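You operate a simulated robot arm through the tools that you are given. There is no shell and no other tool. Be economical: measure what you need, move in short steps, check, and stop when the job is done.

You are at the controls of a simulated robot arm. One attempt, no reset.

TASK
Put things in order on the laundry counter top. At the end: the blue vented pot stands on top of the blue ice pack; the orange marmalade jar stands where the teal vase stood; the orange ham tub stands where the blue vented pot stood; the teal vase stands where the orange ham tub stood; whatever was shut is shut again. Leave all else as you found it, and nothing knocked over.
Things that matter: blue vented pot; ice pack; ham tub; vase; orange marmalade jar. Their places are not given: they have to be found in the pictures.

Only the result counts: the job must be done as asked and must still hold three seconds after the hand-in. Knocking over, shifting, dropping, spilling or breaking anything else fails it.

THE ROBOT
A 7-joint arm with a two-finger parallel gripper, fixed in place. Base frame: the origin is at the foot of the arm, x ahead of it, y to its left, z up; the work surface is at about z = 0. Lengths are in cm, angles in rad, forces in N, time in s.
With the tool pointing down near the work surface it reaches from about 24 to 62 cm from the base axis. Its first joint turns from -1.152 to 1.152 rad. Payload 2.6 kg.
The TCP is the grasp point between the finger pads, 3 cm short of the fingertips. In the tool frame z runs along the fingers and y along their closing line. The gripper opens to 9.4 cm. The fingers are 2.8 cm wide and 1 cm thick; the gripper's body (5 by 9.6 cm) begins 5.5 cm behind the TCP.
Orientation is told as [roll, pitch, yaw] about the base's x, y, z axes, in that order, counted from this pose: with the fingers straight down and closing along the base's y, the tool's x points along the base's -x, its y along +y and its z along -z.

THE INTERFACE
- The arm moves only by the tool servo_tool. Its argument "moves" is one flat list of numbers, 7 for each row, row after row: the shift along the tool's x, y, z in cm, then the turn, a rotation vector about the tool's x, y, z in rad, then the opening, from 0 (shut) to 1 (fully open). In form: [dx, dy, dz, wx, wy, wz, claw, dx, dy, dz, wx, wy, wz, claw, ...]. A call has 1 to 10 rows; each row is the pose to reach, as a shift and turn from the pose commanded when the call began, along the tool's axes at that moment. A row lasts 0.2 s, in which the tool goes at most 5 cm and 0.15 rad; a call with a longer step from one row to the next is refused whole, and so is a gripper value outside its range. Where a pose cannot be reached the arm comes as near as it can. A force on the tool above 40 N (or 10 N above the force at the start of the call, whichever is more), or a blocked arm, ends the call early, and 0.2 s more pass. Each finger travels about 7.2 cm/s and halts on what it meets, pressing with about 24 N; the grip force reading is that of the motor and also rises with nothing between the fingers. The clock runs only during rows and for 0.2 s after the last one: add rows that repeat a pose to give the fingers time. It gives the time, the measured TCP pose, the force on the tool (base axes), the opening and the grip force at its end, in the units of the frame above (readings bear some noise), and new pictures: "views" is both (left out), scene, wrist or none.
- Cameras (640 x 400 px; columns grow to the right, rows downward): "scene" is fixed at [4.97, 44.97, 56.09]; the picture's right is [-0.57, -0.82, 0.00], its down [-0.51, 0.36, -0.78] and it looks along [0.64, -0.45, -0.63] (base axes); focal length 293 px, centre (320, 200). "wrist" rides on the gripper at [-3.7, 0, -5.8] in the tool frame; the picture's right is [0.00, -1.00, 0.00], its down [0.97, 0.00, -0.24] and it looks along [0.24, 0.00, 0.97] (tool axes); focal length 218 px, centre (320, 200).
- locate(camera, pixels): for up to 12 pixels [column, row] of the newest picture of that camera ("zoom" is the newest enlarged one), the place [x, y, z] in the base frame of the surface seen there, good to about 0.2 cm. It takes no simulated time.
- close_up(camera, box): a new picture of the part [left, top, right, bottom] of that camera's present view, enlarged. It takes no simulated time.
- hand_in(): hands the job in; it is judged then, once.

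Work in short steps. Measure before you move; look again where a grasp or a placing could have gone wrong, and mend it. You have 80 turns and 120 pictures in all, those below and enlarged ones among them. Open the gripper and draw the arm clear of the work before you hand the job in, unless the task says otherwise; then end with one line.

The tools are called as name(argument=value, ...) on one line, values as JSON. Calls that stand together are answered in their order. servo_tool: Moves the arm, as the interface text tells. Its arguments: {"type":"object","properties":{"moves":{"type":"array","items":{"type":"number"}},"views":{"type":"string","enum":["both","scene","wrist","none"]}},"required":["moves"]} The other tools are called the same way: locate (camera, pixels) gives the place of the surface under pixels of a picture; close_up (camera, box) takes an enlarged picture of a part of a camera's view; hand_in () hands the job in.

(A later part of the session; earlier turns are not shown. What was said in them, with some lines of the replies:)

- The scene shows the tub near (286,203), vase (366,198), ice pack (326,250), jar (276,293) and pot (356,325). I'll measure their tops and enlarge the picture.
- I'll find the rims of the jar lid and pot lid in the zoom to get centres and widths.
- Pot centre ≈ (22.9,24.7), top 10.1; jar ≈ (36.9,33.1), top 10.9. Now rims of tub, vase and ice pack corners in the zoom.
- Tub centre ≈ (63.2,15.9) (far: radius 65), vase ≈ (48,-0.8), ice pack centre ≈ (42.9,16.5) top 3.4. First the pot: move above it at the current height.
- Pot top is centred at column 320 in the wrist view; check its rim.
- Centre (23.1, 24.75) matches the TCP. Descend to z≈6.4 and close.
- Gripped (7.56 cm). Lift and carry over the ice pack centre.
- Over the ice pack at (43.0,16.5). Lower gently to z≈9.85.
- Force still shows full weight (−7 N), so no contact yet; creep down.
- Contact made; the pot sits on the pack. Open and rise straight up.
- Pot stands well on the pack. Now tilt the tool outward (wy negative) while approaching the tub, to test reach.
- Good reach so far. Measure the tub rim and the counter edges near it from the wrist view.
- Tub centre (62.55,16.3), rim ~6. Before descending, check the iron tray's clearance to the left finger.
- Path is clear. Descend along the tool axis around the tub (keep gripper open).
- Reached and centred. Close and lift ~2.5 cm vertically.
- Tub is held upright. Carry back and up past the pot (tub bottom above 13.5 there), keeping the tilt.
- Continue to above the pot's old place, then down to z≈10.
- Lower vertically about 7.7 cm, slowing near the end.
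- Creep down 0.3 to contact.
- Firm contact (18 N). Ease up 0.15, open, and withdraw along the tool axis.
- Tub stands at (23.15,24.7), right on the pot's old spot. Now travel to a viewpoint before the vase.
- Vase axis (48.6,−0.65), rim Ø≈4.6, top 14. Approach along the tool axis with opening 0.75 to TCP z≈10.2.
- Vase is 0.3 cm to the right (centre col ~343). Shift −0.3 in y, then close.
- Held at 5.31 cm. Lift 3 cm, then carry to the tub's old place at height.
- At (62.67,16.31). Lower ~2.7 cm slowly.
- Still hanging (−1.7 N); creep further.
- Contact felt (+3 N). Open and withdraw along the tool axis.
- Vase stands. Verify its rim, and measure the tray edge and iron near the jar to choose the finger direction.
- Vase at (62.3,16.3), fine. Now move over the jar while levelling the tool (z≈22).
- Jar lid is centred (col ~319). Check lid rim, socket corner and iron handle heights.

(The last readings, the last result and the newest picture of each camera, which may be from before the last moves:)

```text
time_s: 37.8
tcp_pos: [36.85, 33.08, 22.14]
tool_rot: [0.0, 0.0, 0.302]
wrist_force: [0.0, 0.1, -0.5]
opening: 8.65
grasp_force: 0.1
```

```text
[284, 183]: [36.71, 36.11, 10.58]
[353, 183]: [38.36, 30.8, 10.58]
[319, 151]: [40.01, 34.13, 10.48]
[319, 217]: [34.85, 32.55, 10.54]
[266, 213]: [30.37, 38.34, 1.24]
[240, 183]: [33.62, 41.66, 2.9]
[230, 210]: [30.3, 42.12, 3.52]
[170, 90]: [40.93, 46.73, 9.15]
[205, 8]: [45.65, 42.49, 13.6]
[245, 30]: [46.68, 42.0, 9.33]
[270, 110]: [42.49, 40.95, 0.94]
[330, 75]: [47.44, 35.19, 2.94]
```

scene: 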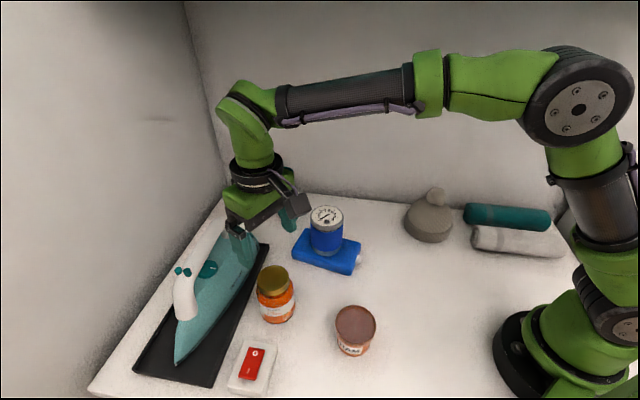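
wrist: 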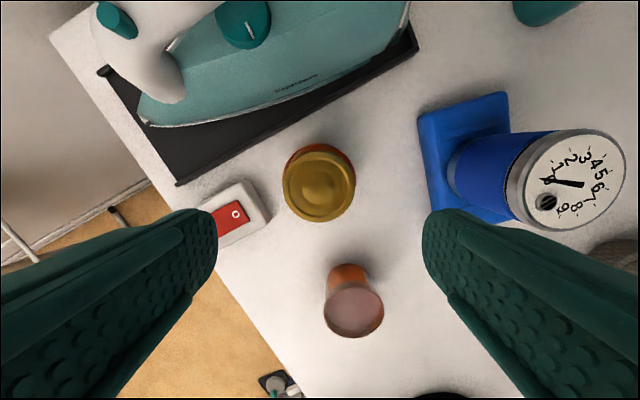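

Jar centre ≈ (37.4,33.35); all clear. Shift, descend to z≈6.5, check.

servo_tool(moves=[-0.58, 0.1, 2, 0, 0, 0, 0.92, -0.58, 0.1, 5.5, 0, 0, 0, 0.92, -0.58, 0.1, 9, 0, 0, 0, 0.92, -0.58, 0.1, 12, 0, 0, 0, 0.92, -0.58, 0.1, 14.5, 0, 0, 0, 0.92, -0.58, 0.1, 15.6, 0, 0, 0, 0.92, -0.58, 0.1, 15.6, 0, 0, 0, 0.92])

```text
time_s: 39.4
tcp_pos: [37.26, 33.29, 6.62]
tool_rot: [0.0, 0.001, 0.3]
wrist_force: [-0.5, 0.2, -0.4]
opening: 8.65
grasp_force: 0.1
```

scene: 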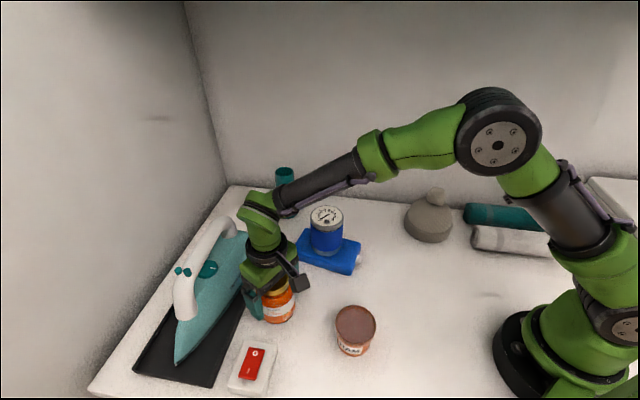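
wrist: 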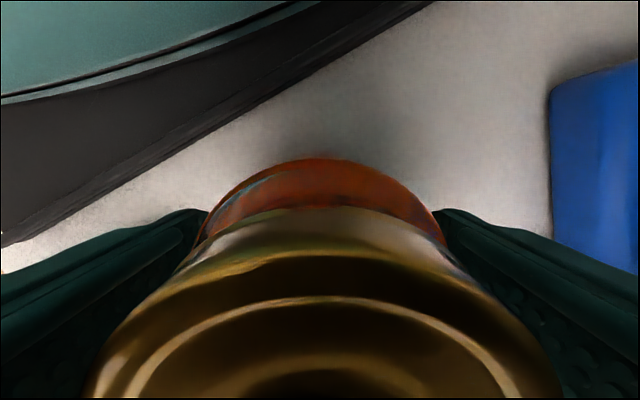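

Centred between the fingers. Close, then lift about 8 cm.

servo_tool(moves=[0, 0, 0, 0, 0, 0, 0.75, 0, 0, 0, 0, 0, 0, 0.6, 0, 0, 0, 0, 0, 0, 0.45, 0, 0, 0, 0, 0, 0, 0.4, 0, 0, -1, 0, 0, 0, 0.4, 0, 0, -4, 0, 0, 0, 0.4, 0, 0, -8, 0, 0, 0, 0.4, 0, 0, -12, 0, 0, 0, 0.4])

```text
time_s: 41.2
tcp_pos: [37.29, 33.27, 18.72]
tool_rot: [0.0, 0.001, 0.299]
wrist_force: [-0.6, -1.0, -5.0]
opening: 7.15
grasp_force: 24.2
```

scene: 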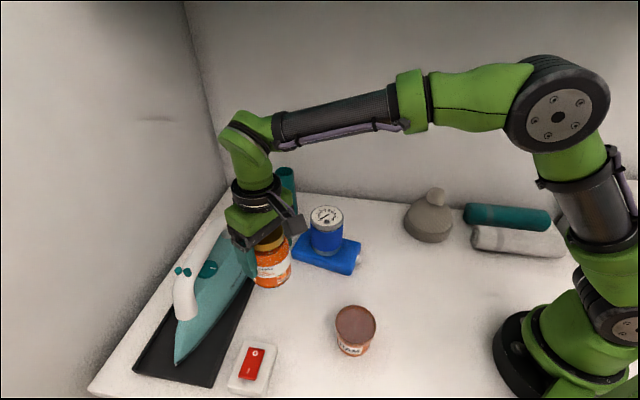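
wrist: 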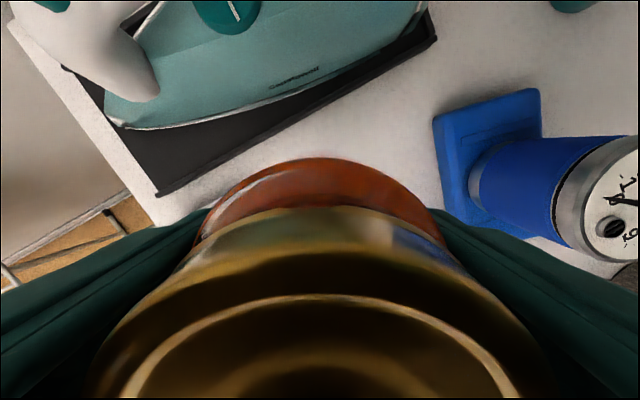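

Jar held. Raise to z≈23 (jar bottom over the pot) and carry to the vase's old place, turning yaw to −0.1 for wall clearance.

servo_tool(moves=[0, 0, -4.5, 0, 0, 0, 0.4, -0.08, -3.9, -4.5, 0, 0, 0.04, 0.4, -0.17, -7.9, -4.5, 0, 0, 0.08, 0.4, -0.25, -11.9, -4.5, 0, 0, 0.13, 0.4, -0.34, -15.9, -4.5, 0, 0, 0.18, 0.4, -0.42, -19.9, -4.5, 0, 0, 0.23, 0.4, -0.5, -23.9, -4.5, 0, 0, 0.28, 0.4, -0.6, -27.9, -4.5, 0, 0, 0.33, 0.4, -0.68, -31.9, -4.5, 0, 0, 0.38, 0.4, -0.76, -35.76, -4.5, 0, 0, 0.4, 0.4])

```text
time_s: 43.4
tcp_pos: [48.62, -0.92, 23.02]
tool_rot: [0.0, 0.0, -0.1]
wrist_force: [0.0, -0.4, -5.4]
opening: 7.16
grasp_force: 23.5
```

scene: 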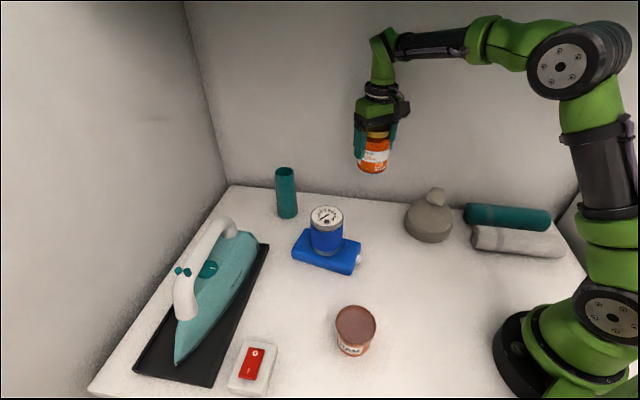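
wrist: 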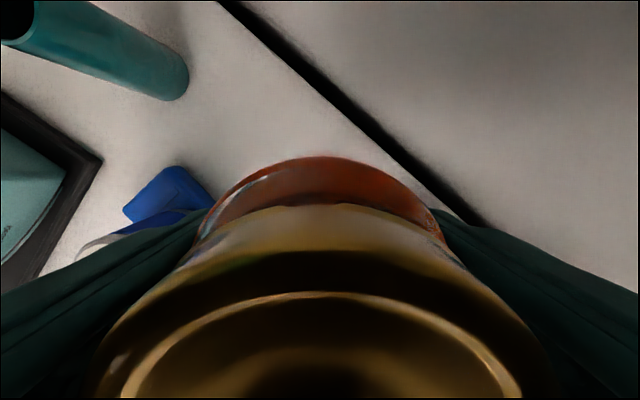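

Above target. Lower to z≈6.8.

servo_tool(moves=[0, 0.15, 3, 0, 0, 0, 0.4, 0, 0.15, 6.5, 0, 0, 0, 0.4, 0, 0.15, 10, 0, 0, 0, 0.4, 0, 0.15, 13, 0, 0, 0, 0.4, 0, 0.15, 15, 0, 0, 0, 0.4, 0, 0.15, 15.8, 0, 0, 0, 0.4, 0, 0.15, 16.1, 0, 0, 0, 0.4, 0, 0.15, 16.1, 0, 0, 0, 0.4], views="none")

close_up(camera="scene", box=[320, 140, 440, 235])

```text
time_s: 45.2
tcp_pos: [48.74, -0.46, 6.84]
tool_rot: [0.001, 0.002, -0.099]
wrist_force: [0.2, -1.4, -5.6]
opening: 7.15
grasp_force: 24.2
```

```text
4.21 times, centred on (380, 188) of scene
```

zoom: 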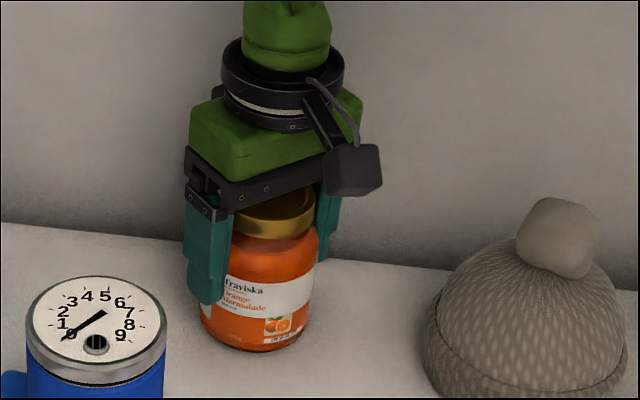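

Just above the surface; creep down 0.3.

servo_tool(moves=[0, 0, 0.12, 0, 0, 0, 0.4, 0, 0, 0.24, 0, 0, 0, 0.4, 0, 0, 0.24, 0, 0, 0, 0.4], views="none")

```text
time_s: 46.0
tcp_pos: [48.65, -0.45, 6.73]
tool_rot: [0.0, -0.001, -0.098]
wrist_force: [-0.6, 0.2, -5.4]
opening: 7.14
grasp_force: 23.7
```

servo_tool(moves=[0, 0, 0.1, 0, 0, 0, 0.4, 0, 0, 0.2, 0, 0, 0, 0.4, 0, 0, 0.2, 0, 0, 0, 0.4], views="none")

```text
time_s: 46.8
tcp_pos: [48.66, -0.45, 6.67]
tool_rot: [0.0, -0.001, -0.101]
wrist_force: [-4.8, -1.0, 6.9]
opening: 7.14
grasp_force: 24.3
```

Contact (+7 N). Open modestly (wall side) and rise.

servo_tool(moves=[0, 0, -0.05, 0, 0, 0, 0.8, 0, 0, -0.05, 0, 0, 0, 0.92, 0, 0, -0.05, 0, 0, 0, 0.92, 0, 0, -2, 0, 0, 0, 0.92, 0, 0, -5, 0, 0, 0, 0.92, 0, 0, -9, 0, 0, 0, 0.92, 0, 0, -13, 0, 0, 0, 0.95, 0, 0, -17, 0, 0, 0, 1])

```text
time_s: 48.6
tcp_pos: [48.74, -0.62, 23.47]
tool_rot: [0.002, 0.0, -0.102]
wrist_force: [-0.3, -0.4, 0.2]
opening: 9.4
grasp_force: 0.1
```

scene: 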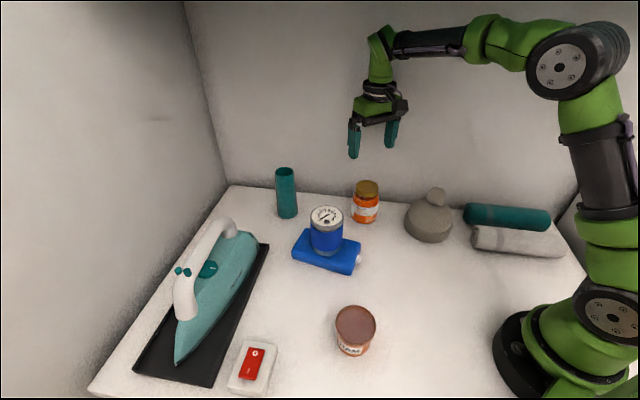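
wrist: 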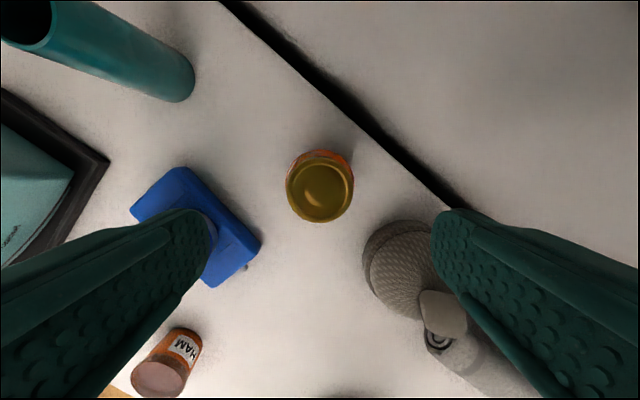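

locate(camera="wrist", pixels=[[288, 187], [352, 187], [320, 157], [320, 219]])

close_up(camera="scene", box=[240, 150, 440, 275])

servo_tool(moves=[2, 0, -1, 0, 0, 0, 1, 5, 0, -2, 0, 0, 0, 1, 8, 0, -3, 0, 0, 0, 1, 8, 0, -3, 0, 0, 0, 1], views="scene")

```text
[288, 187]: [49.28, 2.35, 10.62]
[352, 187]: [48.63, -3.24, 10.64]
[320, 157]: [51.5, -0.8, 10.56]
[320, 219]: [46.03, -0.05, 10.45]
```

```text
3.20 times, centred on (340, 212) of scene
```

zoom: 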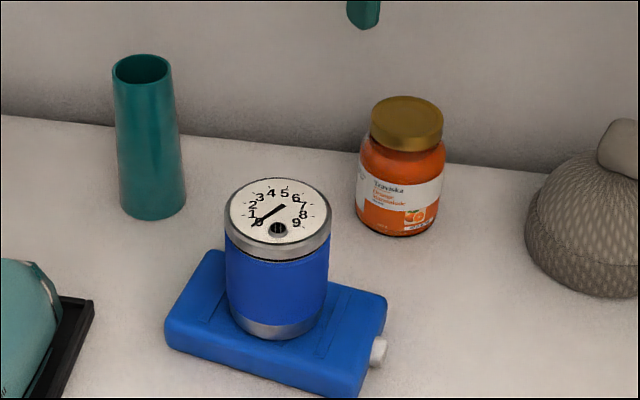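

```text
time_s: 49.6
tcp_pos: [40.73, 0.38, 26.51]
tool_rot: [-0.001, 0.0, -0.099]
wrist_force: [-1.0, 0.5, 0.0]
opening: 9.4
grasp_force: 0.1
```

scene: 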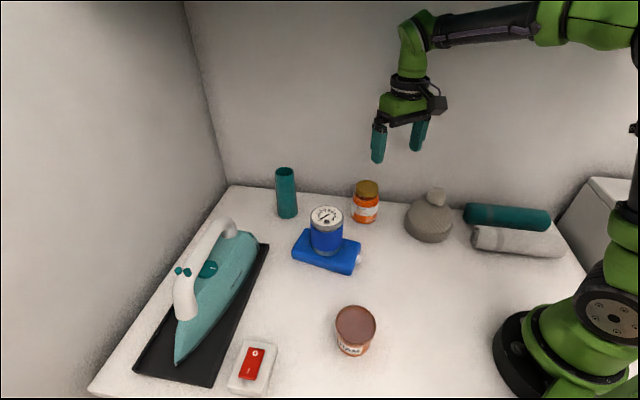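

The jar stands at (48.85,−0.45), within 0.4 cm of the vase's old place. Everything is upright and in position, the gripper is open and the arm is clear, so I hand in.

hand_in()

```text
The job is handed in.
```

The blue pot stands on the ice pack. The ham tub, vase and marmalade jar are in their new places, each within about 0.4 cm by camera measurement. Nothing was knocked over, no lid was opened, and the job is handed in.
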